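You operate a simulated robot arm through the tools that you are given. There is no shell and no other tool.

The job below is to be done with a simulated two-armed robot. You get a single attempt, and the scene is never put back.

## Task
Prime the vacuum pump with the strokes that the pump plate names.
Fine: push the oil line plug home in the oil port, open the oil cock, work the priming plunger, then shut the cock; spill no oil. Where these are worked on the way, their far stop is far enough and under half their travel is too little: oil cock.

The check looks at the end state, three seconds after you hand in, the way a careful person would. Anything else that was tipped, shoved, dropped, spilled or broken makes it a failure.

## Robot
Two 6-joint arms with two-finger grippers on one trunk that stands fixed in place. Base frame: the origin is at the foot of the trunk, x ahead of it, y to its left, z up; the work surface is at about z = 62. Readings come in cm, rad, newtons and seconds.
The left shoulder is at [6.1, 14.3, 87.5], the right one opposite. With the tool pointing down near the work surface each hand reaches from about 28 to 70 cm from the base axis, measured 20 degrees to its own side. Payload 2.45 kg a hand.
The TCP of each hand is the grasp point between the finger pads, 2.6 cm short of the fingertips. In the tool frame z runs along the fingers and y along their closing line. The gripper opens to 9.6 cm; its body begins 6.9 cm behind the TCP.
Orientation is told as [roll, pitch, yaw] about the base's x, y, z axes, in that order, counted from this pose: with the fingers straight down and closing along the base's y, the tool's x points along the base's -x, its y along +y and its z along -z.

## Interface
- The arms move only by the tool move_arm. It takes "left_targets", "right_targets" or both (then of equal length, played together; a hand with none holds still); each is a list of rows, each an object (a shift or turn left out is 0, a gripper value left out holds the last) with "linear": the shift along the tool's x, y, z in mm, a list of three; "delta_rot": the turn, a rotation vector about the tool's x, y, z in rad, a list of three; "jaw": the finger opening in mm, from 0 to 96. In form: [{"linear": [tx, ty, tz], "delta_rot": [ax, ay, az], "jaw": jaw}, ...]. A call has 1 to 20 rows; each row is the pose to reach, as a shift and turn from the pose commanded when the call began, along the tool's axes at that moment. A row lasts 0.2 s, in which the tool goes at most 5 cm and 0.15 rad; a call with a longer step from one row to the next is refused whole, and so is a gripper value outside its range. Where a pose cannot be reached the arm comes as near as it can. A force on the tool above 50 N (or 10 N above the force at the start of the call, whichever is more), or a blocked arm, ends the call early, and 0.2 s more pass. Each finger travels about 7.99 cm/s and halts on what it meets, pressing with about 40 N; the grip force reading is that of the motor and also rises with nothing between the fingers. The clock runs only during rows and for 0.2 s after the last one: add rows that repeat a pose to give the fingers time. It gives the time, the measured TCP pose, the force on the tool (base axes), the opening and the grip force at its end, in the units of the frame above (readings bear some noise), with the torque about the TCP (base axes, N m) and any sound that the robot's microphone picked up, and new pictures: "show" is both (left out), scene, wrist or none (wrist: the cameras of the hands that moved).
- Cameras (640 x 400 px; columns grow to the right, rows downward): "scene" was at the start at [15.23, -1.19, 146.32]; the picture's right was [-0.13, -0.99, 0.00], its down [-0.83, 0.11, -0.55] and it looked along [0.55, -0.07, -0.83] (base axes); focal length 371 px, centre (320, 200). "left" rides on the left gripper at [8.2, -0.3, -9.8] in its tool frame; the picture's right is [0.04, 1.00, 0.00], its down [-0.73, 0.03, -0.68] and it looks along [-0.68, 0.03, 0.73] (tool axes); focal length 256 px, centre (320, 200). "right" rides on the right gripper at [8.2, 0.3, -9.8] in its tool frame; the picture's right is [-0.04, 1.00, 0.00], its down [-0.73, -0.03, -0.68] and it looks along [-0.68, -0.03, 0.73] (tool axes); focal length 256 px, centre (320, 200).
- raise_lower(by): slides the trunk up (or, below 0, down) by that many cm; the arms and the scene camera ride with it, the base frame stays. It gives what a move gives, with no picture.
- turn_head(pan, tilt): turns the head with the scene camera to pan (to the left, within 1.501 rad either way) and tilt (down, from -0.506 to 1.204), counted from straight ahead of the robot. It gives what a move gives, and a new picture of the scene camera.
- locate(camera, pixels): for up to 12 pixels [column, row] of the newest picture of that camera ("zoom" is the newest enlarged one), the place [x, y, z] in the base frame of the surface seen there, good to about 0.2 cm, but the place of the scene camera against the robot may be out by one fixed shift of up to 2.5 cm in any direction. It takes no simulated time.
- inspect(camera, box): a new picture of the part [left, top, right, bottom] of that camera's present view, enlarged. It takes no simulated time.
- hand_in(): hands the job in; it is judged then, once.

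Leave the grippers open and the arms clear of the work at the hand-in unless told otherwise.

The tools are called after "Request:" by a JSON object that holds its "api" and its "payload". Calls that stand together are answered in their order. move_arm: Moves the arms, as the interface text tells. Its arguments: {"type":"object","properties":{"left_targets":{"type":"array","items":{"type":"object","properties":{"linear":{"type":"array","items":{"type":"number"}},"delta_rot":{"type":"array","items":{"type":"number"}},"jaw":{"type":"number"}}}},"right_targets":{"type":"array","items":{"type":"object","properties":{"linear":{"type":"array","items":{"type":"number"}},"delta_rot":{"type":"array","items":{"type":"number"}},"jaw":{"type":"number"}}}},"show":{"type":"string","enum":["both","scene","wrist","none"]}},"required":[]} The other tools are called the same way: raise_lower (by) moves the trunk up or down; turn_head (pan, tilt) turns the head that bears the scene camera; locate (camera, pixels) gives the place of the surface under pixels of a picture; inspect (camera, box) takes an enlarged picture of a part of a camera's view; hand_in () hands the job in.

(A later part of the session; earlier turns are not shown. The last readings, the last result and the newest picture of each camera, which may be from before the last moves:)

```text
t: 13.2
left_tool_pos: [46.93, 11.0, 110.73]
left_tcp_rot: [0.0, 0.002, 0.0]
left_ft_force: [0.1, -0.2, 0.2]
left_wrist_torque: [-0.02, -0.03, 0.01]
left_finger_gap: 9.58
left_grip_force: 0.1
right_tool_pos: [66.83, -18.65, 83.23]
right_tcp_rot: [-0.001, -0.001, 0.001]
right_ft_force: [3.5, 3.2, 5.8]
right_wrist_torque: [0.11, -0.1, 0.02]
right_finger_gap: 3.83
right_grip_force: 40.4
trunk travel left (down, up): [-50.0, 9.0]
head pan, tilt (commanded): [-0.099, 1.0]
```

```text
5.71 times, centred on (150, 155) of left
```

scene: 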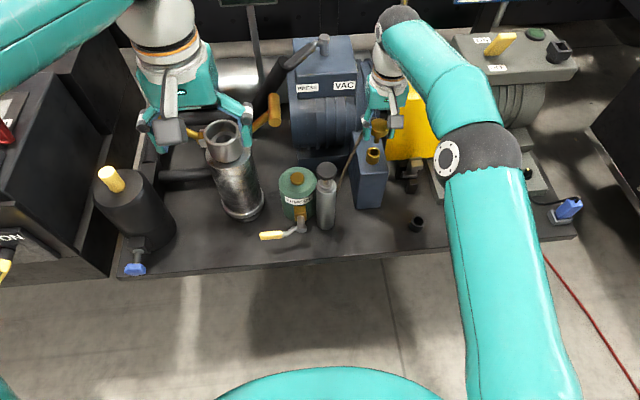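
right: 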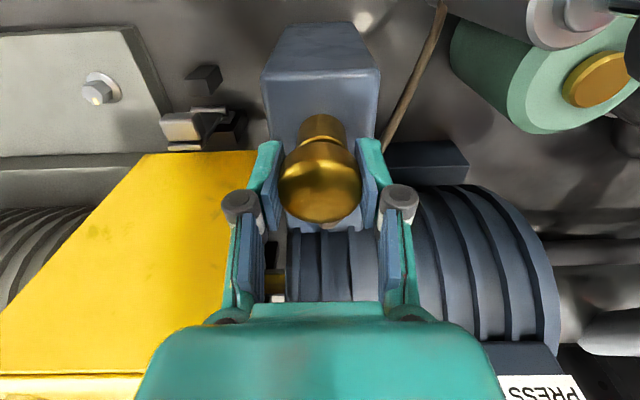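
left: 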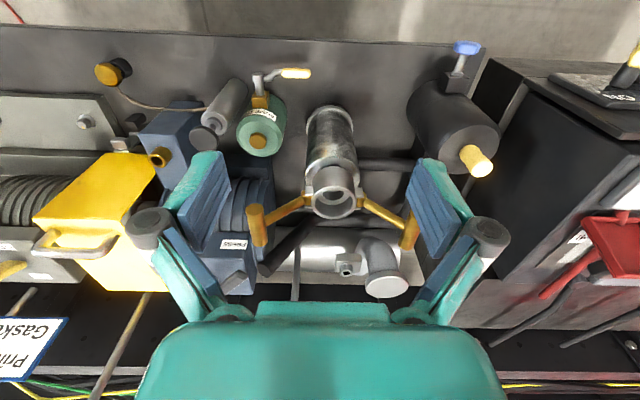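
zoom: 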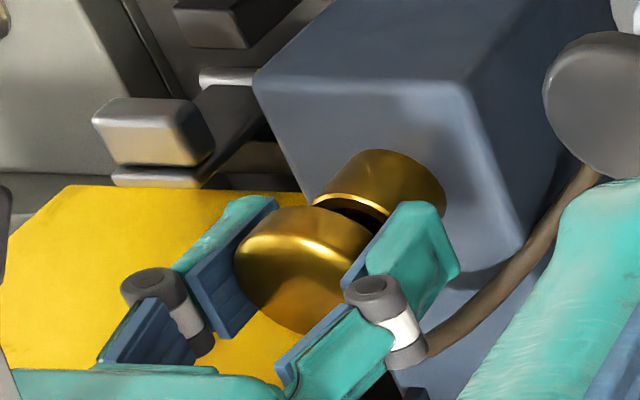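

The nipple is entering, with a side force of about 3 N towards +x and +y. I'll ease 0.8 mm that way and keep pressing down.

Request:
{"api": "move_arm", "payload": {"right_targets": [{"linear": [-0.8, 0.8, 3]}, {"linear": [-0.8, 0.8, 7]}, {"linear": [-0.8, 0.8, 11]}, {"linear": [-0.8, 0.8, 14]}, {"linear": [-0.8, 0.8, 14]}], "show": "wrist"}}

Request:
{"api": "inspect", "payload": {"camera": "scene", "box": [345, 110, 425, 190]}}

Request:
{"api": "inspect", "payload": {"camera": "left", "box": [100, 120, 200, 190]}}

```text
t: 14.4
left_tool_pos: [46.84, 10.98, 110.58]
left_tcp_rot: [0.0, -0.003, 0.0]
left_ft_force: [-0.2, -0.1, 0.4]
left_wrist_torque: [0.0, -0.02, -0.01]
left_finger_gap: 9.61
left_grip_force: 0.0
right_tool_pos: [66.9, -18.61, 81.91]
right_tcp_rot: [-0.001, -0.006, -0.001]
right_ft_force: [0.7, -3.7, 24.1]
right_wrist_torque: [-0.12, -0.02, 0.03]
right_finger_gap: 3.77
right_grip_force: 40.1
trunk travel left (down, up): [-50.0, 9.0]
head pan, tilt (commanded): [-0.099, 1.0]
```

right: 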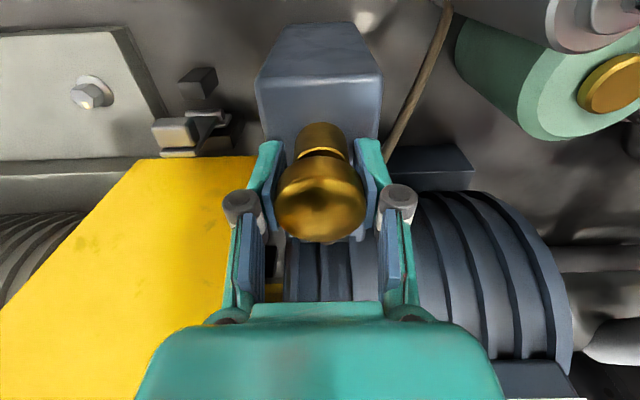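

```text
5.00 times, centred on (385, 150) of scene
```

zoom: 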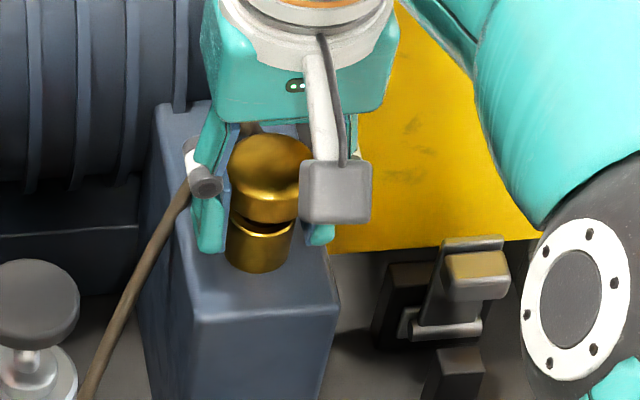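

```text
5.71 times, centred on (150, 155) of left
```

zoom: 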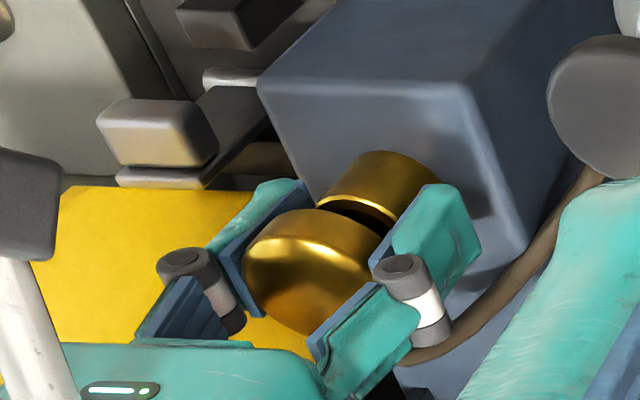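

The downward force is 24 N and the cap seems to have slid up in the fingers, with a gap still left above the port rim. I'll measure the cap's tilt and the gap.

Request:
{"api": "inspect", "payload": {"camera": "right", "box": [270, 115, 370, 245]}}

Request:
{"api": "locate", "payload": {"camera": "right", "pixels": [[320, 170], [320, 190], [300, 195], [340, 195], [320, 210], [320, 230], [290, 200], [350, 200], [320, 155], [320, 148], [320, 152], [320, 160]]}}

Request:
{"api": "locate", "payload": {"camera": "scene", "pixels": [[376, 140], [383, 140], [390, 140], [380, 146], [380, 152], [374, 152], [384, 155], [379, 157], [372, 156], [386, 158]]}}

```text
3.08 times, centred on (320, 180) of right
```

zoom: 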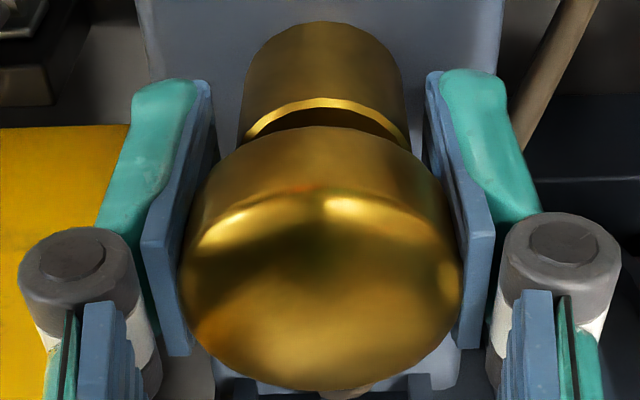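

```text
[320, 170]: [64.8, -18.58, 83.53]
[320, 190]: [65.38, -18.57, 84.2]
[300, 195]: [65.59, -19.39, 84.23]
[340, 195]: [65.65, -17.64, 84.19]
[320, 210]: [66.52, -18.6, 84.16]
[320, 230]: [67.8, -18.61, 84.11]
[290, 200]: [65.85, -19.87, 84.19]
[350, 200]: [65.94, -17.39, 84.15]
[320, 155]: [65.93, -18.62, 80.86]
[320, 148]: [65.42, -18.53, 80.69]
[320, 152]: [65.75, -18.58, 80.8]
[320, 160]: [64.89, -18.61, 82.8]
```

```text
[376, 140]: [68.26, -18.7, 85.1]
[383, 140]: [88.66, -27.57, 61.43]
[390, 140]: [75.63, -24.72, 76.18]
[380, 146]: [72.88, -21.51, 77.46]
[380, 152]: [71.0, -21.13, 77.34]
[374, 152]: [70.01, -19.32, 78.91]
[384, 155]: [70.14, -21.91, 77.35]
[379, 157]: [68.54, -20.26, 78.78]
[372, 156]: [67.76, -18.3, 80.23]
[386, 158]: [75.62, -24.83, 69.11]
```

The cap stands level with its top at z 84.2, so about 1.6 cm is still to go. The fingers slid down the cap while pushing. I'll open a little, move up to cap height, and see how the plug stands.

Request:
{"api": "move_arm", "payload": {"right_targets": [{"linear": [0, 0, -2]}, {"linear": [0, 0, -2], "jaw": 50}, {"linear": [0, 0, -2], "jaw": 50}, {"linear": [0, 0, -8], "jaw": 50}, {"linear": [0, 0, -14], "jaw": 50}, {"linear": [0, 0, -14], "jaw": 50}], "show": "wrist"}}

Request:
{"api": "inspect", "payload": {"camera": "scene", "box": [345, 110, 425, 190]}}

Request:
{"api": "inspect", "payload": {"camera": "right", "box": [260, 100, 380, 240]}}

Request:
{"api": "inspect", "payload": {"camera": "left", "box": [100, 120, 200, 190]}}

```text
t: 15.8
left_tool_pos: [47.05, 11.01, 110.63]
left_tcp_rot: [0.001, -0.001, -0.002]
left_ft_force: [0.5, 0.2, -0.2]
left_wrist_torque: [-0.02, -0.02, 0.02]
left_finger_gap: 9.61
left_grip_force: 0.0
right_tool_pos: [67.12, -18.46, 83.16]
right_tcp_rot: [0.0, 0.002, 0.0]
right_ft_force: [0.0, -0.7, 0.2]
right_wrist_torque: [0.01, 0.01, -0.02]
right_finger_gap: 5.03
right_grip_force: 0.1
trunk travel left (down, up): [-50.0, 9.0]
head pan, tilt (commanded): [-0.099, 1.0]
```

right: 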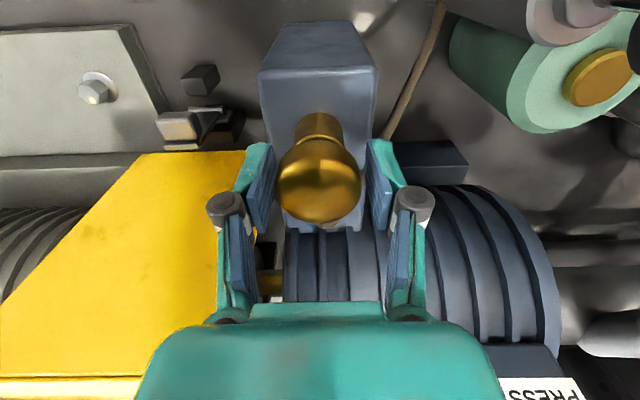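

```text
5.00 times, centred on (385, 150) of scene
```

zoom: 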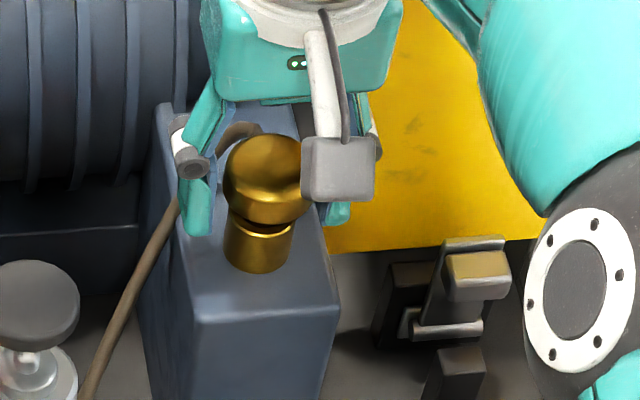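

```text
2.86 times, centred on (320, 170) of right
```

zoom: 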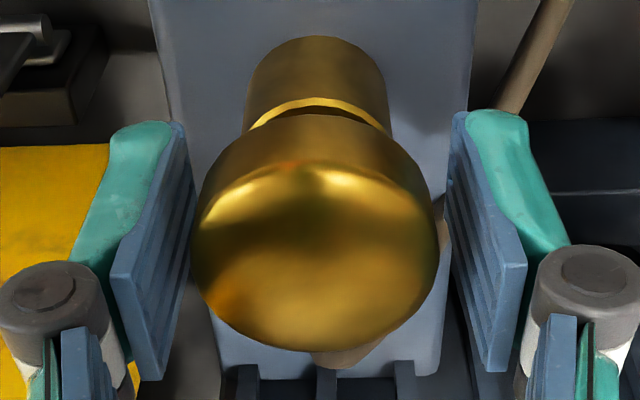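

```text
5.71 times, centred on (150, 155) of left
```

zoom: 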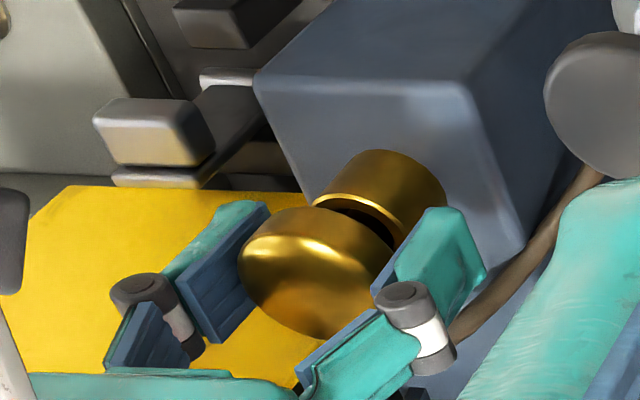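

The plug stays in place when released. I'll measure how the cap lies now.

Request:
{"api": "locate", "payload": {"camera": "right", "pixels": [[320, 180], [320, 200], [300, 190], [340, 190], [320, 215], [282, 185], [358, 185], [320, 150], [306, 140], [337, 141], [300, 145], [345, 205]]}}

```text
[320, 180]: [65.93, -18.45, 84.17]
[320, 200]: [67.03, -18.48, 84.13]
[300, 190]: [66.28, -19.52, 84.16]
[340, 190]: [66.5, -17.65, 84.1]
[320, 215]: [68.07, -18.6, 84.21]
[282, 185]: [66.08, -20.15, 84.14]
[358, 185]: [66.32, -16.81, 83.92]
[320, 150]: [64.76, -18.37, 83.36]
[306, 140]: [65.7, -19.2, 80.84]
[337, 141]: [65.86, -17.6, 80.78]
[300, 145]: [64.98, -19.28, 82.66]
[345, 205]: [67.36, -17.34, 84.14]
```

Request:
{"api": "locate", "payload": {"camera": "right", "pixels": [[320, 160], [320, 162], [320, 164], [320, 221], [320, 219], [320, 145], [318, 137], [318, 135], [279, 190], [359, 190], [310, 137], [330, 137]]}}

Request:
{"api": "inspect", "payload": {"camera": "scene", "box": [360, 128, 400, 168]}}

```text
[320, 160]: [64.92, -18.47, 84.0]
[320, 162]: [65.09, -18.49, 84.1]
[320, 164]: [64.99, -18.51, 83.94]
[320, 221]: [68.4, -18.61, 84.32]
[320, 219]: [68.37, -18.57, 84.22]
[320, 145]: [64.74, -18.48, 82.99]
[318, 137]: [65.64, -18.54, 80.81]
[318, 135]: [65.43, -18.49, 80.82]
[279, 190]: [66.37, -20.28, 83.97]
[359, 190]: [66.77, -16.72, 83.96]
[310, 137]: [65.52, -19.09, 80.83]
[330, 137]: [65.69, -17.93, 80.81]
```

```text
10.00 times, centred on (380, 148) of scene
```

zoom: 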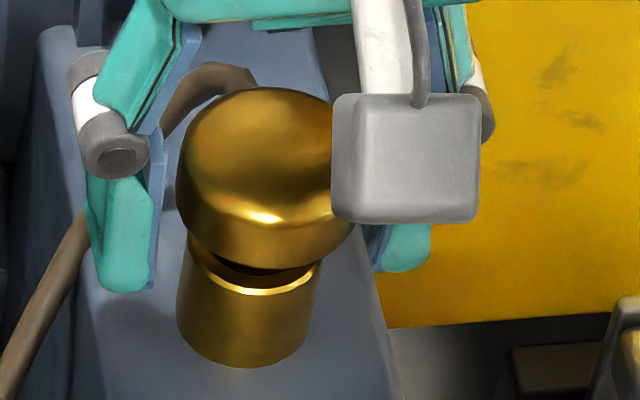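

The plug leans slightly: the cap centre is about 0.3 cm short of the port axis in x. I'll regrip at cap mid-height, shift +0.25 cm in x to straighten it, and push again.

Request:
{"api": "move_arm", "payload": {"right_targets": [{"linear": [0, -0.5, 0], "jaw": 42}, {"linear": [0, -0.5, 0], "jaw": 30}, {"linear": [0, -0.5, 0], "jaw": 30}, {"linear": [0, -0.5, 0], "jaw": 30}, {"linear": [-1.5, -0.5, -1]}, {"linear": [-2.5, -0.5, -1]}, {"linear": [-2.5, -0.5, 2]}, {"linear": [-2.5, -0.5, 5]}, {"linear": [-2.5, -0.5, 5]}], "show": "wrist"}}

Request:
{"api": "inspect", "payload": {"camera": "right", "box": [260, 100, 380, 240]}}

Request:
{"api": "inspect", "payload": {"camera": "scene", "box": [360, 128, 400, 168]}}

```text
t: 17.8
left_tool_pos: [46.81, 10.96, 110.76]
left_tcp_rot: [-0.003, -0.001, 0.0]
left_ft_force: [0.0, 0.6, -0.4]
left_wrist_torque: [0.0, -0.01, 0.02]
left_finger_gap: 9.61
left_grip_force: 0.0
right_tool_pos: [67.17, -18.65, 83.02]
right_tcp_rot: [0.001, -0.007, -0.002]
right_ft_force: [-2.4, -3.8, 24.4]
right_wrist_torque: [-0.15, 0.07, 0.04]
right_finger_gap: 3.8
right_grip_force: 39.9
trunk travel left (down, up): [-50.0, 9.0]
head pan, tilt (commanded): [-0.099, 1.0]
```

right: 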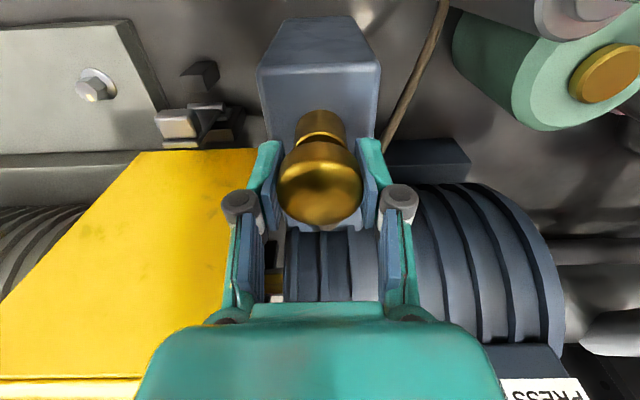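

```text
2.86 times, centred on (320, 170) of right
```

zoom: 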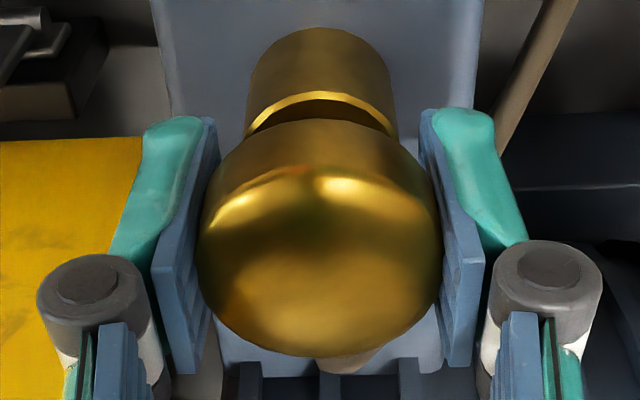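

```text
10.00 times, centred on (380, 148) of scene
```

zoom: 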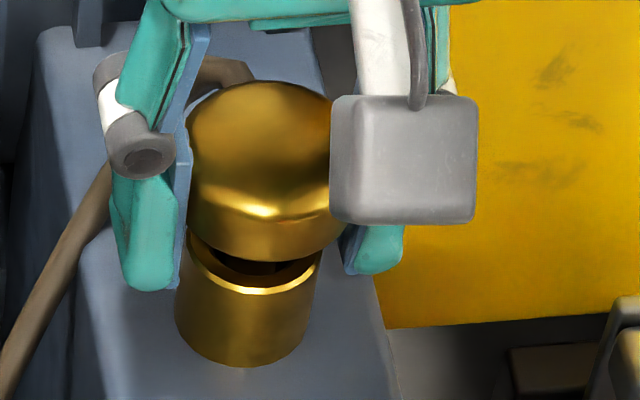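

The vertical force is 24 N again, which looks like the slip limit of the grip. The side force of (−2.4, −3.8) N acts at the nipple tip, so the tip is slightly off towards +x,+y. I'll zero the side force with a small shift and press lightly.

Request:
{"api": "move_arm", "payload": {"right_targets": [{"linear": [0, 0, -2]}, {"linear": [0.6, -0.5, -2]}, {"linear": [0.6, -0.5, -1]}, {"linear": [0.6, -0.5, -1]}], "show": "none"}}

```text
t: 18.8
left_tool_pos: [47.05, 11.05, 110.73]
left_tcp_rot: [0.0, -0.001, -0.001]
left_ft_force: [-0.1, -0.1, -1.2]
left_wrist_torque: [-0.02, 0.02, 0.0]
left_finger_gap: 9.6
left_grip_force: 0.0
right_tool_pos: [67.19, -18.63, 82.96]
right_tcp_rot: [0.001, -0.007, 0.0]
right_ft_force: [8.6, 0.8, 20.9]
right_wrist_torque: [0.0, -0.34, 0.04]
right_finger_gap: 3.8
right_grip_force: 40.3
trunk travel left (down, up): [-50.0, 9.0]
head pan, tilt (commanded): [-0.099, 1.0]
```

That changed Fx to +8.6 N, which may only be friction under load. I'll lift 3 mm off the load and test whether the tip is laterally free.

Request:
{"api": "move_arm", "payload": {"right_targets": [{"linear": [0, 0, -3]}, {"linear": [-0.4, 0, -4]}, {"linear": [-0.4, 0, -4]}], "show": "none"}}

Request:
{"api": "move_arm", "payload": {"right_targets": [{"linear": [1.0, 0, 0]}, {"linear": [1.5, 0, 0]}, {"linear": [1.5, 0, 0]}], "show": "none"}}

Request:
{"api": "move_arm", "payload": {"right_targets": [{"linear": [-1.5, 0, 0]}, {"linear": [-3.0, 0, 0]}, {"linear": [-3.0, 0, 0]}], "show": "none"}}

```text
t: 19.6
left_tool_pos: [47.03, 10.94, 110.69]
left_tcp_rot: [0.0, 0.003, 0.0]
left_ft_force: [0.8, 0.3, -0.3]
left_wrist_torque: [-0.03, 0.0, 0.0]
left_finger_gap: 9.61
left_grip_force: 0.0
right_tool_pos: [67.11, -18.58, 82.93]
right_tcp_rot: [0.0, 0.004, -0.001]
right_ft_force: [4.1, 1.2, 1.2]
right_wrist_torque: [0.08, -0.18, 0.0]
right_finger_gap: 3.82
right_grip_force: 40.7
trunk travel left (down, up): [-50.0, 9.0]
head pan, tilt (commanded): [-0.099, 1.0]
```

```text
t: 20.4
left_tool_pos: [47.01, 11.01, 110.66]
left_tcp_rot: [-0.001, 0.002, -0.001]
left_ft_force: [-0.3, -0.4, -0.6]
left_wrist_torque: [-0.01, 0.0, 0.0]
left_finger_gap: 9.6
left_grip_force: 0.1
right_tool_pos: [67.02, -18.47, 83.02]
right_tcp_rot: [0.001, 0.002, 0.0]
right_ft_force: [6.5, 0.2, -2.4]
right_wrist_torque: [0.0, -0.28, 0.02]
right_finger_gap: 3.79
right_grip_force: 39.9
trunk travel left (down, up): [-50.0, 9.0]
head pan, tilt (commanded): [-0.099, 1.0]
```

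```text
t: 21.2
left_tool_pos: [46.9, 10.95, 110.69]
left_tcp_rot: [0.001, 0.0, -0.002]
left_ft_force: [0.1, 0.3, 0.7]
left_wrist_torque: [0.01, 0.0, 0.01]
left_finger_gap: 9.58
left_grip_force: 0.1
right_tool_pos: [67.14, -18.53, 83.18]
right_tcp_rot: [0.0, 0.004, 0.0]
right_ft_force: [-5.2, -0.5, -0.9]
right_wrist_torque: [-0.03, 0.14, -0.02]
right_finger_gap: 3.8
right_grip_force: 39.9
trunk travel left (down, up): [-50.0, 9.0]
head pan, tilt (commanded): [-0.099, 1.0]
```

Unloaded, the nipple tip is held laterally within about ±1 mm, so it is already in a snug bore. I'll centre it at zero side force and press again.

Request:
{"api": "move_arm", "payload": {"right_targets": [{"linear": [1.3, 0, 0]}, {"linear": [1.3, 0, 2]}, {"linear": [1.3, 0, 4]}, {"linear": [1.3, 0, 5]}, {"linear": [1.3, 0, 5]}], "show": "wrist"}}

Request:
{"api": "inspect", "payload": {"camera": "right", "box": [260, 100, 380, 240]}}

```text
t: 22.4
left_tool_pos: [46.87, 10.99, 110.83]
left_tcp_rot: [0.001, 0.0, 0.002]
left_ft_force: [0.1, 0.8, 0.1]
left_wrist_torque: [0.0, 0.02, 0.01]
left_finger_gap: 9.6
left_grip_force: 0.1
right_tool_pos: [67.2, -18.5, 83.1]
right_tcp_rot: [0.0, -0.005, -0.001]
right_ft_force: [-0.5, 0.6, 16.5]
right_wrist_torque: [0.01, 0.02, 0.04]
right_finger_gap: 3.81
right_grip_force: 39.7
trunk travel left (down, up): [-50.0, 9.0]
head pan, tilt (commanded): [-0.099, 1.0]
```

right: 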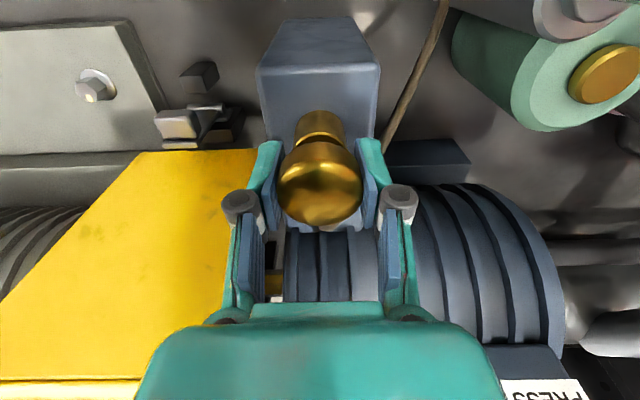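

```text
2.86 times, centred on (320, 170) of right
```

zoom: 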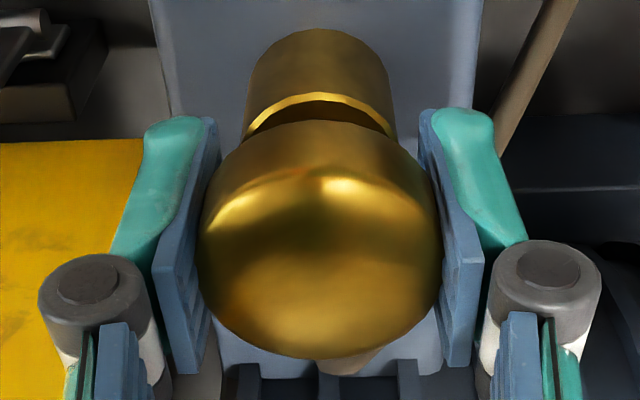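

With the side force nulled, the plug still holds at 16.5 N, so the last 1.5 cm needs a firm axial push. The grip slips at 24 N, so I'll let go, rise, close the fingers, and press on the cap top from above. First I'll locate the cap centre.

Request:
{"api": "locate", "payload": {"camera": "right", "pixels": [[320, 162], [320, 221], [280, 190], [360, 190], [320, 200], [320, 145], [318, 137], [318, 134], [309, 138], [332, 138], [290, 205], [352, 205]]}}

Request:
{"api": "move_arm", "payload": {"right_targets": [{"linear": [0, 0, -3]}, {"linear": [0, 0, -3], "jaw": 50}, {"linear": [0, 0, -3], "jaw": 56}, {"linear": [0, 0, -3], "jaw": 56}, {"linear": [0, 0, -30], "jaw": 56}, {"linear": [0, 0, -60], "jaw": 56}, {"linear": [0, 0, -75], "jaw": 56}, {"linear": [0, 0, -75], "jaw": 56}], "show": "wrist"}}

Request:
{"api": "inspect", "payload": {"camera": "right", "box": [270, 80, 370, 160]}}

Request:
{"api": "inspect", "payload": {"camera": "scene", "box": [345, 110, 425, 190]}}

```text
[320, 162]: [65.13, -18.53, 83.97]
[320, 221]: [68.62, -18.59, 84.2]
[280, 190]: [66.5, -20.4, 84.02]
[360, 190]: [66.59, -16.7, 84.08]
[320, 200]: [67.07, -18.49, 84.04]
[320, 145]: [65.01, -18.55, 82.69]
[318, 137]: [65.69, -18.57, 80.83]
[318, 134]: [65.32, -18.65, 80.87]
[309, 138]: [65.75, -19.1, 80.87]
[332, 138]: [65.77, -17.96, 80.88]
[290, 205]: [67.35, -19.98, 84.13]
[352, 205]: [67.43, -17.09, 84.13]
```

```text
t: 24.2
left_tool_pos: [47.07, 10.92, 110.63]
left_tcp_rot: [0.0, -0.001, -0.001]
left_ft_force: [-0.3, 0.5, -0.9]
left_wrist_torque: [-0.01, 0.01, -0.03]
left_finger_gap: 9.58
left_grip_force: 0.0
right_tool_pos: [67.06, -18.58, 90.2]
right_tcp_rot: [0.0, 0.001, -0.001]
right_ft_force: [-0.5, -0.1, -0.4]
right_wrist_torque: [0.0, -0.03, 0.0]
right_finger_gap: 5.62
right_grip_force: 0.1
trunk travel left (down, up): [-50.0, 9.0]
head pan, tilt (commanded): [-0.099, 1.0]
```

right: 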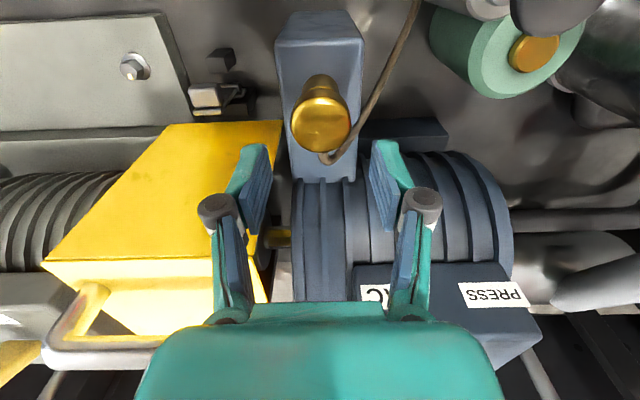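

```text
5.00 times, centred on (320, 120) of right
```

zoom: 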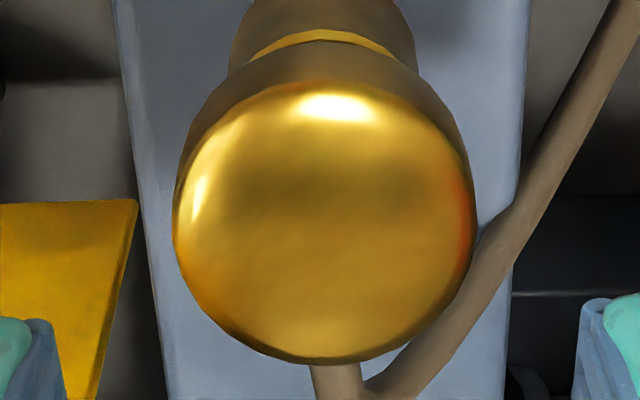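

```text
5.00 times, centred on (385, 150) of scene
```

zoom: 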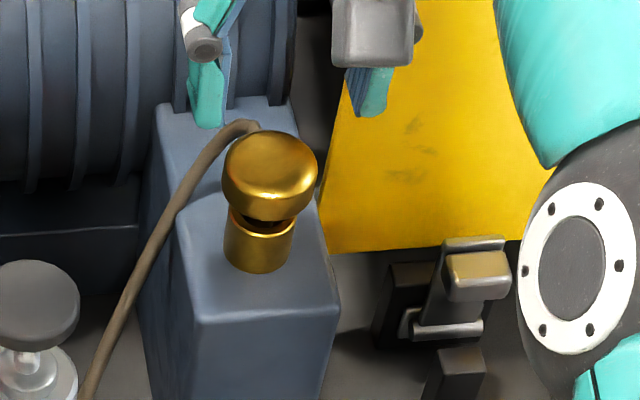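

The plug stands in the port. I'll locate the cap top from here so I can centre the push.

Request:
{"api": "locate", "payload": {"camera": "right", "pixels": [[322, 99], [322, 150], [293, 125], [349, 125], [322, 125], [322, 110], [305, 112], [338, 112], [305, 140], [338, 140], [320, 90]]}}

```text
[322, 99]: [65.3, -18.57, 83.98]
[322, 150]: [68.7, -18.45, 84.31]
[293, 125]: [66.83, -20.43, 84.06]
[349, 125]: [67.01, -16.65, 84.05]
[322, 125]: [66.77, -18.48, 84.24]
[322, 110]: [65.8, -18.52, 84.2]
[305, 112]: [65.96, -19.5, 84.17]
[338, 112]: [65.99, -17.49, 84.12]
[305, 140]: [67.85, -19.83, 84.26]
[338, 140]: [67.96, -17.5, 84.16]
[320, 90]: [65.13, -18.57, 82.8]
```

The cap centre is (66.95, −18.54), right under the TCP and over the port axis. I'll close the fingers and come down to just touch the cap.

Request:
{"api": "move_arm", "payload": {"right_targets": [{"linear": [1, 0, 0], "jaw": 30}, {"linear": [1, 0, 0], "jaw": 0}, {"linear": [1, 0, 0], "jaw": 0}, {"linear": [1, 0, 15], "jaw": 0}, {"linear": [1, 0, 28], "jaw": 0}, {"linear": [1, 0, 32], "jaw": 0}, {"linear": [1, 0, 35], "jaw": 0}, {"linear": [1, 0, 35], "jaw": 0}], "show": "wrist"}}

Request:
{"api": "inspect", "payload": {"camera": "right", "box": [260, 80, 380, 220]}}

Request:
{"api": "inspect", "payload": {"camera": "scene", "box": [345, 110, 425, 190]}}

```text
t: 26.0
left_tool_pos: [46.96, 10.95, 110.74]
left_tcp_rot: [0.0, 0.0, -0.002]
left_ft_force: [0.0, 0.6, 0.2]
left_wrist_torque: [0.01, -0.02, -0.02]
left_finger_gap: 9.61
left_grip_force: 0.1
right_tool_pos: [66.99, -18.57, 86.48]
right_tcp_rot: [-0.001, 0.0, 0.003]
right_ft_force: [-0.7, 0.1, 1.2]
right_wrist_torque: [0.0, -0.01, -0.03]
right_finger_gap: 0.58
right_grip_force: 28.4
trunk travel left (down, up): [-50.0, 9.0]
head pan, tilt (commanded): [-0.099, 1.0]
```

right: 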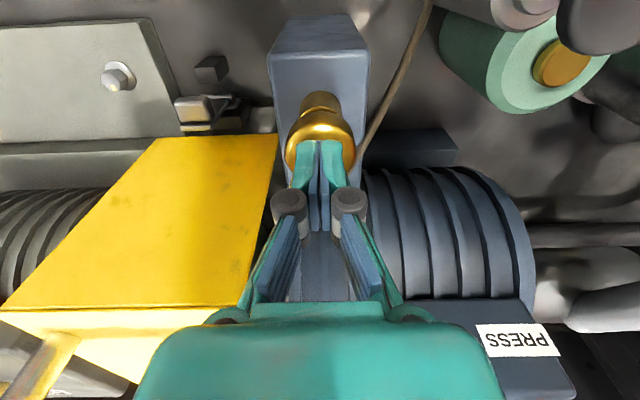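

```text
2.86 times, centred on (320, 150) of right
```

zoom: 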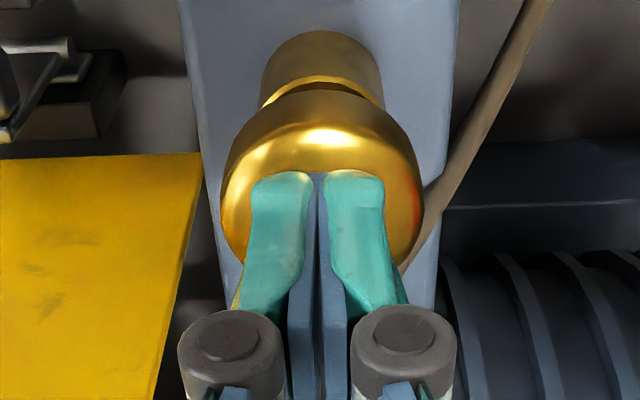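

```text
5.00 times, centred on (385, 150) of scene
```

zoom: 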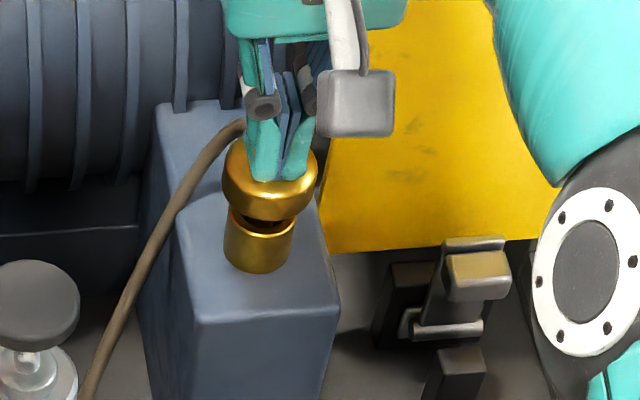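

Just touching, at 1.2 N. Now I'll press down in small steps.

Request:
{"api": "move_arm", "payload": {"right_targets": [{"linear": [0, 0, 1]}, {"linear": [0, 0, 2]}, {"linear": [0, 0, 3]}, {"linear": [0, 0, 3]}], "show": "none"}}

```text
t: 27.0
left_tool_pos: [46.83, 10.99, 110.7]
left_tcp_rot: [-0.001, -0.001, 0.001]
left_ft_force: [-0.1, 0.5, -0.4]
left_wrist_torque: [-0.01, 0.01, 0.0]
left_finger_gap: 9.6
left_grip_force: 0.1
right_tool_pos: [67.09, -18.58, 86.49]
right_tcp_rot: [-0.001, -0.003, 0.002]
right_ft_force: [-0.4, 0.2, 18.1]
right_wrist_torque: [-0.01, 0.01, 0.0]
right_finger_gap: 0.59
right_grip_force: 28.6
trunk travel left (down, up): [-50.0, 9.0]
head pan, tilt (commanded): [-0.099, 1.0]
```

18 N and no movement yet. Pressing on.

Request:
{"api": "move_arm", "payload": {"right_targets": [{"linear": [0, 0, 1]}, {"linear": [0, 0, 2]}, {"linear": [0, 0, 3]}, {"linear": [0, 0, 3]}], "show": "none"}}

```text
t: 28.0
left_tool_pos: [46.65, 11.0, 110.79]
left_tcp_rot: [0.0, -0.003, 0.001]
left_ft_force: [-0.2, -1.5, -0.2]
left_wrist_torque: [0.02, 0.01, -0.04]
left_finger_gap: 9.58
left_grip_force: 0.1
right_tool_pos: [66.98, -18.42, 86.51]
right_tcp_rot: [0.001, -0.008, -0.003]
right_ft_force: [-0.5, 0.6, 32.4]
right_wrist_torque: [-0.03, 0.02, 0.0]
right_finger_gap: 0.6
right_grip_force: 28.3
trunk travel left (down, up): [-50.0, 9.0]
head pan, tilt (commanded): [-0.099, 1.0]
```

32 N and still no movement, so I'll stop pushing and look more closely before using more force.

Request:
{"api": "move_arm", "payload": {"right_targets": [{"linear": [0, 0, -4]}, {"linear": [0, 0, -8]}, {"linear": [0, 0, -40]}, {"linear": [0, 0, -80]}, {"linear": [30, -10, -110]}, {"linear": [30, -10, -110]}], "show": "wrist"}}

Request:
{"api": "inspect", "payload": {"camera": "scene", "box": [364, 134, 392, 168]}}

Request:
{"api": "inspect", "payload": {"camera": "left", "box": [130, 130, 180, 180]}}

Request:
{"api": "inspect", "payload": {"camera": "right", "box": [280, 60, 380, 160]}}

```text
t: 29.4
left_tool_pos: [47.14, 11.02, 110.51]
left_tcp_rot: [0.0, 0.0, 0.0]
left_ft_force: [-0.5, -1.1, -0.5]
left_wrist_torque: [-0.04, 0.05, 0.0]
left_finger_gap: 9.61
left_grip_force: 0.0
right_tool_pos: [64.06, -19.4, 96.94]
right_tcp_rot: [0.0, 0.002, 0.0]
right_ft_force: [0.0, 0.2, 0.5]
right_wrist_torque: [0.0, 0.04, -0.02]
right_finger_gap: 0.0
right_grip_force: 28.6
trunk travel left (down, up): [-50.0, 9.0]
head pan, tilt (commanded): [-0.099, 1.0]
```

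right: 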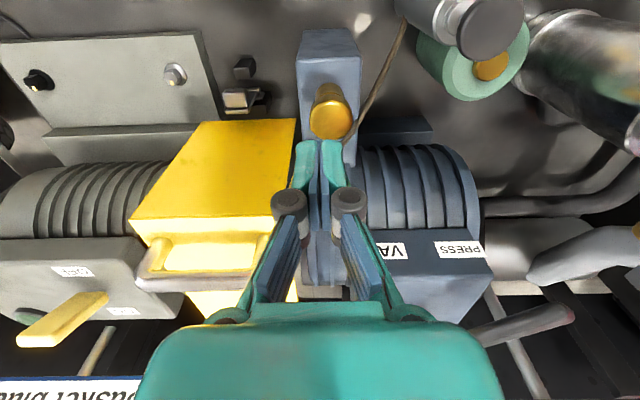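

```text
11.76 times, centred on (378, 151) of scene
```

zoom: 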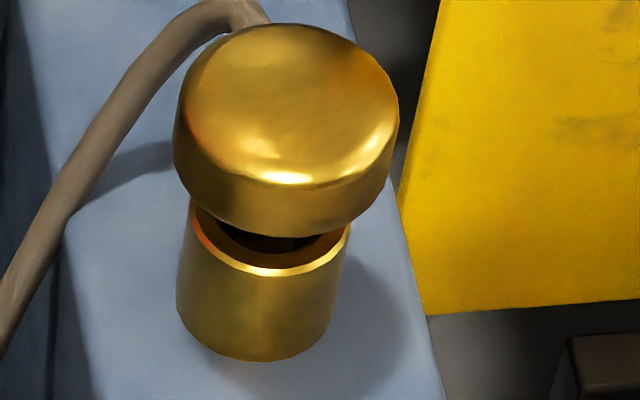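

```text
8.00 times, centred on (155, 155) of left
```

zoom: 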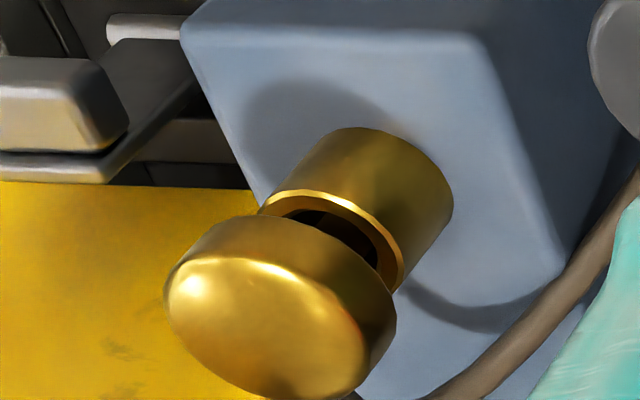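

```text
4.00 times, centred on (330, 110) of right
```

zoom: 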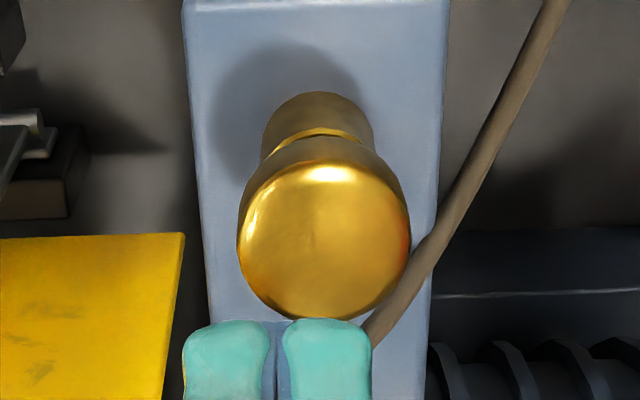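

The plug sits straight but 1.6 cm proud, and I can't tell why it stops. I'll regrip it, lift it clear, and look into the bore, since from above the camera can see its floor.

Request:
{"api": "move_arm", "payload": {"right_targets": [{"linear": [0, 0, 0], "jaw": 30}, {"linear": [0, 0, 0], "jaw": 56}, {"linear": [-15, 4, 0], "jaw": 60}, {"linear": [-30, 8, 0], "jaw": 60}, {"linear": [-30, 8, 40], "jaw": 60}, {"linear": [-30, 8, 80], "jaw": 60}, {"linear": [-30, 8, 110], "jaw": 60}, {"linear": [-30, 8, 134], "jaw": 60}, {"linear": [-30, 8, 134], "jaw": 60}, {"linear": [-30, 8, 134], "jaw": 44}, {"linear": [-30, 8, 134], "jaw": 30}, {"linear": [-30, 8, 134], "jaw": 30}, {"linear": [-30, 8, 134], "jaw": 30}], "show": "wrist"}}

```text
t: 32.2
left_tool_pos: [46.97, 11.04, 110.63]
left_tcp_rot: [-0.001, 0.001, 0.001]
left_ft_force: [-0.8, -0.5, 0.0]
left_wrist_torque: [-0.04, -0.01, 0.02]
left_finger_gap: 9.61
left_grip_force: 0.0
right_tool_pos: [67.23, -18.61, 83.56]
right_tcp_rot: [0.001, -0.001, 0.0]
right_ft_force: [1.1, 2.9, 0.7]
right_wrist_torque: [0.09, 0.01, 0.0]
right_finger_gap: 3.85
right_grip_force: 39.9
right hand out of reach, approached as far as the arm can: row 4
trunk travel left (down, up): [-50.0, 9.0]
head pan, tilt (commanded): [-0.099, 1.0]
```

right: 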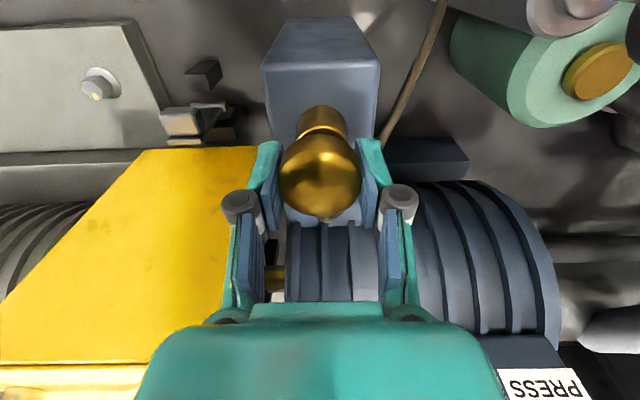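

Regripped. Lifting straight up to clear the port.

Request:
{"api": "move_arm", "payload": {"right_targets": [{"linear": [0, 0, -15]}, {"linear": [0, 0, -35]}, {"linear": [0, 0, -60]}, {"linear": [12, 0, -75]}, {"linear": [12, 0, -75]}], "show": "wrist"}}

Request:
{"api": "inspect", "payload": {"camera": "right", "box": [290, 75, 350, 155]}}

Request:
{"api": "inspect", "payload": {"camera": "scene", "box": [345, 90, 425, 170]}}

```text
t: 33.4
left_tool_pos: [47.09, 11.02, 110.67]
left_tcp_rot: [0.001, 0.003, 0.002]
left_ft_force: [-0.6, -0.1, -0.4]
left_wrist_torque: [0.01, -0.01, 0.02]
left_finger_gap: 9.6
left_grip_force: 0.1
right_tool_pos: [66.0, -18.73, 90.9]
right_tcp_rot: [0.0, 0.0, 0.001]
right_ft_force: [0.0, 0.0, -1.2]
right_wrist_torque: [-0.03, -0.03, 0.03]
right_finger_gap: 3.84
right_grip_force: 39.9
trunk travel left (down, up): [-50.0, 9.0]
head pan, tilt (commanded): [-0.099, 1.0]
```

right: 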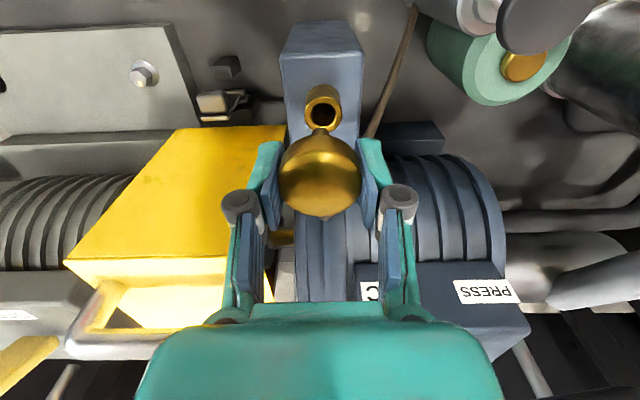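

```text
5.00 times, centred on (320, 115) of right
```

zoom: 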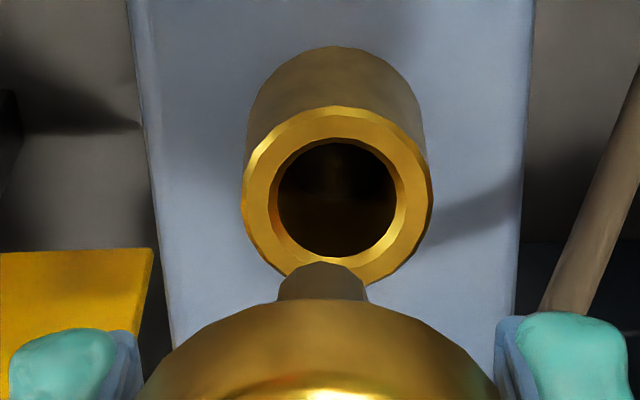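

```text
5.00 times, centred on (385, 130) of scene
```

zoom: 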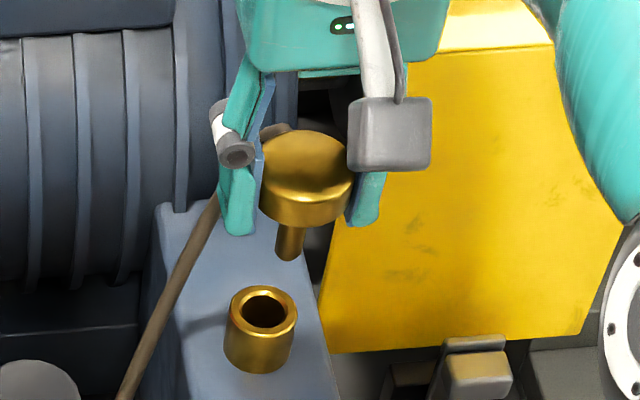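

Request:
{"api": "locate", "payload": {"camera": "right", "pixels": [[323.4, 105], [323.4, 108], [323.4, 110], [323.4, 112], [323.4, 115], [323.4, 118], [323.4, 120], [323.4, 123], [323.4, 125], [316, 115], [331, 115], [320.5, 129]]}}

Request:
{"api": "locate", "payload": {"camera": "scene", "pixels": [[374, 150], [374, 152], [374, 153], [374, 154], [372, 152], [376, 152], [374, 148], [378.6, 142], [379, 138], [380, 134], [379, 141]]}}

```text
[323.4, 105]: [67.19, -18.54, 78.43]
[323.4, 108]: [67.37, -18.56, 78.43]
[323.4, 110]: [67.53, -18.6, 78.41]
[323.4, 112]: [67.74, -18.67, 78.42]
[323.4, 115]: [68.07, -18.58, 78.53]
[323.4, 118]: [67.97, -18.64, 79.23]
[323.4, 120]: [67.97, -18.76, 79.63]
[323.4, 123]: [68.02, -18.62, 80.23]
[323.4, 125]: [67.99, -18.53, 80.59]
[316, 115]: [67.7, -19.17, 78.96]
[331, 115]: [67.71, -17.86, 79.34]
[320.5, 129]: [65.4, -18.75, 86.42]
```

```text
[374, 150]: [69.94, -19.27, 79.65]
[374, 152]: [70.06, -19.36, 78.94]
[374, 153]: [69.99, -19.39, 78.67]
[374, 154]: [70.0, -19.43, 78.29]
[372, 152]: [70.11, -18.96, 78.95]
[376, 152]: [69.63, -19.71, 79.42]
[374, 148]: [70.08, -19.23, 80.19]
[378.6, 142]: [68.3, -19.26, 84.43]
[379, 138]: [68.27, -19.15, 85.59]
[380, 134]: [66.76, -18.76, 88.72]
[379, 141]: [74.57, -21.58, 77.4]
```

The bore is straight, about 2.1 cm wide, with a floor at z≈78.4, so it is only about 2.4 cm deep. I'll zoom right in on the bore floor and on the nipple.

Request:
{"api": "inspect", "payload": {"camera": "right", "box": [310, 100, 338, 128]}}

Request:
{"api": "inspect", "payload": {"camera": "scene", "box": [364, 144, 384, 164]}}

Request:
{"api": "inspect", "payload": {"camera": "scene", "box": [364, 112, 394, 146]}}

Request:
{"api": "inspect", "payload": {"camera": "left", "box": [100, 120, 200, 200]}}

```text
14.29 times, centred on (324, 114) of right
```

zoom: 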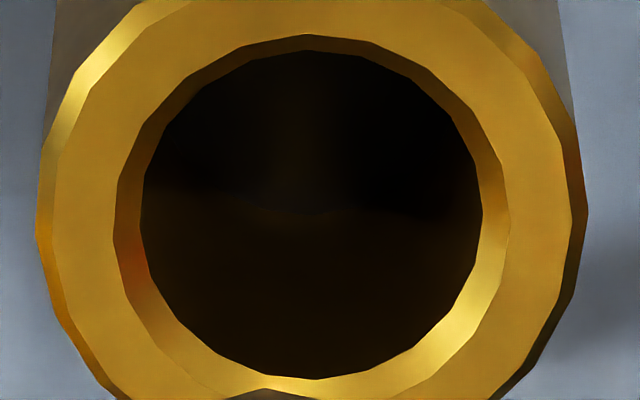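

```text
16.00 times, centred on (374, 154) of scene
```

zoom: 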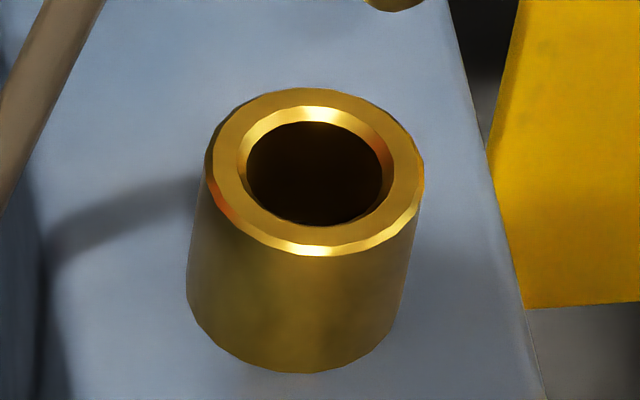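

```text
11.76 times, centred on (379, 129) of scene
```

zoom: 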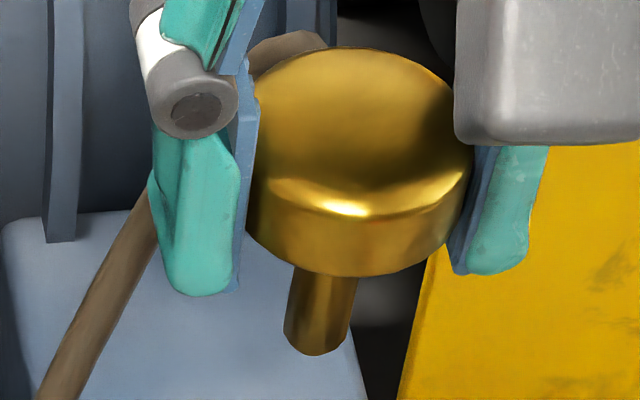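

```text
5.00 times, centred on (150, 160) of left
```

zoom: 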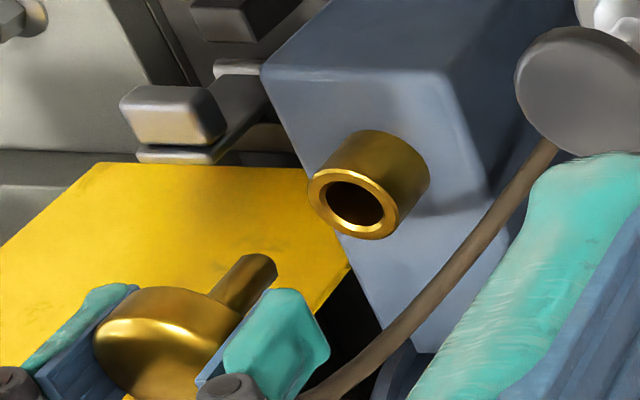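

The floor looks flat and solid, so the plug may simply have bottomed out there. I'll measure the true plug length from the left camera (tip, cap bottom, cap top) and compare it with where it stopped.

Request:
{"api": "locate", "payload": {"camera": "left", "pixels": [[141, 171], [140, 172], [138, 174], [135, 177], [132, 180], [126, 180], [112, 187], [105, 185], [113, 182], [118, 195], [121, 178], [143, 170]]}}

Request:
{"api": "locate", "payload": {"camera": "scene", "pixels": [[378.5, 140], [378.5, 138], [378.5, 137], [381, 134], [381, 131], [381, 126], [381, 120], [376, 122]]}}

Request:
{"api": "locate", "payload": {"camera": "right", "pixels": [[320.5, 128], [320.5, 130], [320.5, 133], [313, 131], [328, 131], [320, 140], [320, 150], [320, 165], [320, 180], [320, 200]]}}

```text
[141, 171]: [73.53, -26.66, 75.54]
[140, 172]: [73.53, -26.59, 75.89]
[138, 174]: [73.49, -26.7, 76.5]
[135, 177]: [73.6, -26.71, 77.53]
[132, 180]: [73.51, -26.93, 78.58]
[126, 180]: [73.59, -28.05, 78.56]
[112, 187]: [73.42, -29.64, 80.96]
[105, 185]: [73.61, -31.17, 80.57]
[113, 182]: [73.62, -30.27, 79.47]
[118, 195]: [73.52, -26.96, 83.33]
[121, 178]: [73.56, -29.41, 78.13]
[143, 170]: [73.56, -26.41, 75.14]
```

```text
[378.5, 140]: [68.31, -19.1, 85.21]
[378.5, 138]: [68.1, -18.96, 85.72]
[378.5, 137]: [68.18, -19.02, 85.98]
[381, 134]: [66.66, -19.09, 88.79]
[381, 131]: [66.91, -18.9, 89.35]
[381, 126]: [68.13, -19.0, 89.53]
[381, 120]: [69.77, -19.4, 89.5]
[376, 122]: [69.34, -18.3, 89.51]
```

```text
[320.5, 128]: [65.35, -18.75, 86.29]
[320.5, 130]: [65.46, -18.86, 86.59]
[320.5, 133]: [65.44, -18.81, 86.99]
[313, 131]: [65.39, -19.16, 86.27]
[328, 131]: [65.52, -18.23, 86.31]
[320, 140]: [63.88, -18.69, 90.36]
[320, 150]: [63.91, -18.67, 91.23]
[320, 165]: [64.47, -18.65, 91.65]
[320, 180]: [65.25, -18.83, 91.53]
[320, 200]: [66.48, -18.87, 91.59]
```

The right camera makes the plug about 5.3 cm long overall. When it stopped, the tip was therefore about 0.4 cm or more above the floor, so it isn't clearly seated. I'll re-measure the rim centre against the nipple axis here, then reinsert slowly while logging force against depth.

Request:
{"api": "locate", "payload": {"camera": "right", "pixels": [[308, 115], [338.5, 114], [323, 100], [310, 125], [337, 124], [311, 106], [334.5, 105], [308, 112], [338.5, 111], [315, 130], [333, 130]]}}

```text
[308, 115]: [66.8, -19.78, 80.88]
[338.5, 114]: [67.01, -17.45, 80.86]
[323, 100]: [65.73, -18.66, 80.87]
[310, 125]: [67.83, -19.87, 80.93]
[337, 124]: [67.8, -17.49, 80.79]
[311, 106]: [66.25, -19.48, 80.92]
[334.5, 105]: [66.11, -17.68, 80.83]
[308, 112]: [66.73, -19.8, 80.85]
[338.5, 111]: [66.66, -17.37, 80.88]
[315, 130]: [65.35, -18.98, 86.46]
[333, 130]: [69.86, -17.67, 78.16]
```

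Request:
{"api": "move_arm", "payload": {"right_targets": [{"linear": [-10.3, 1, 0]}, {"linear": [-10.3, 1, 20]}, {"linear": [-10.3, 1, 40]}, {"linear": [-10.3, 1, 50]}, {"linear": [-10.3, 1, 50]}], "show": "wrist"}}

Request:
{"api": "inspect", "payload": {"camera": "right", "box": [280, 90, 360, 170]}}

```text
t: 34.6
left_tool_pos: [47.09, 11.02, 110.59]
left_tcp_rot: [0.0, 0.002, 0.0]
left_ft_force: [0.2, 0.7, 0.7]
left_wrist_torque: [-0.02, 0.0, 0.01]
left_finger_gap: 9.57
left_grip_force: 0.0
right_tool_pos: [66.79, -18.77, 86.11]
right_tcp_rot: [0.0, 0.0, 0.0]
right_ft_force: [0.6, -0.4, -1.1]
right_wrist_torque: [0.03, 0.0, 0.02]
right_finger_gap: 3.81
right_grip_force: 40.1
trunk travel left (down, up): [-50.0, 9.0]
head pan, tilt (commanded): [-0.099, 1.0]
```

right: 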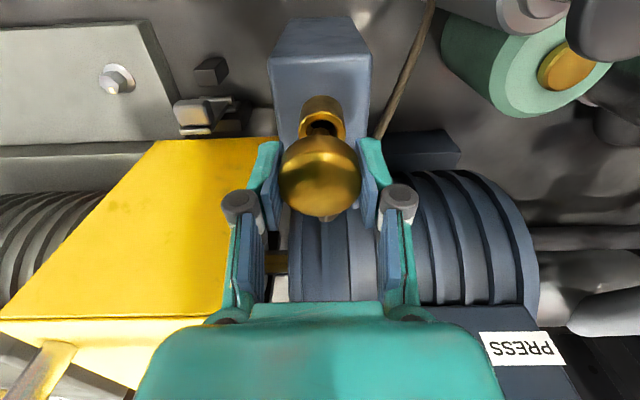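

```text
5.00 times, centred on (320, 130) of right
```

zoom: 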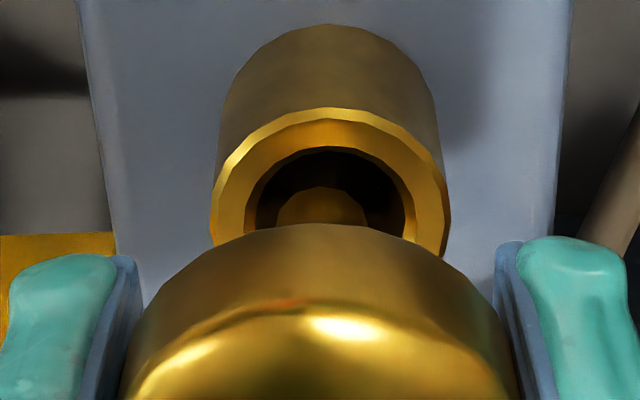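

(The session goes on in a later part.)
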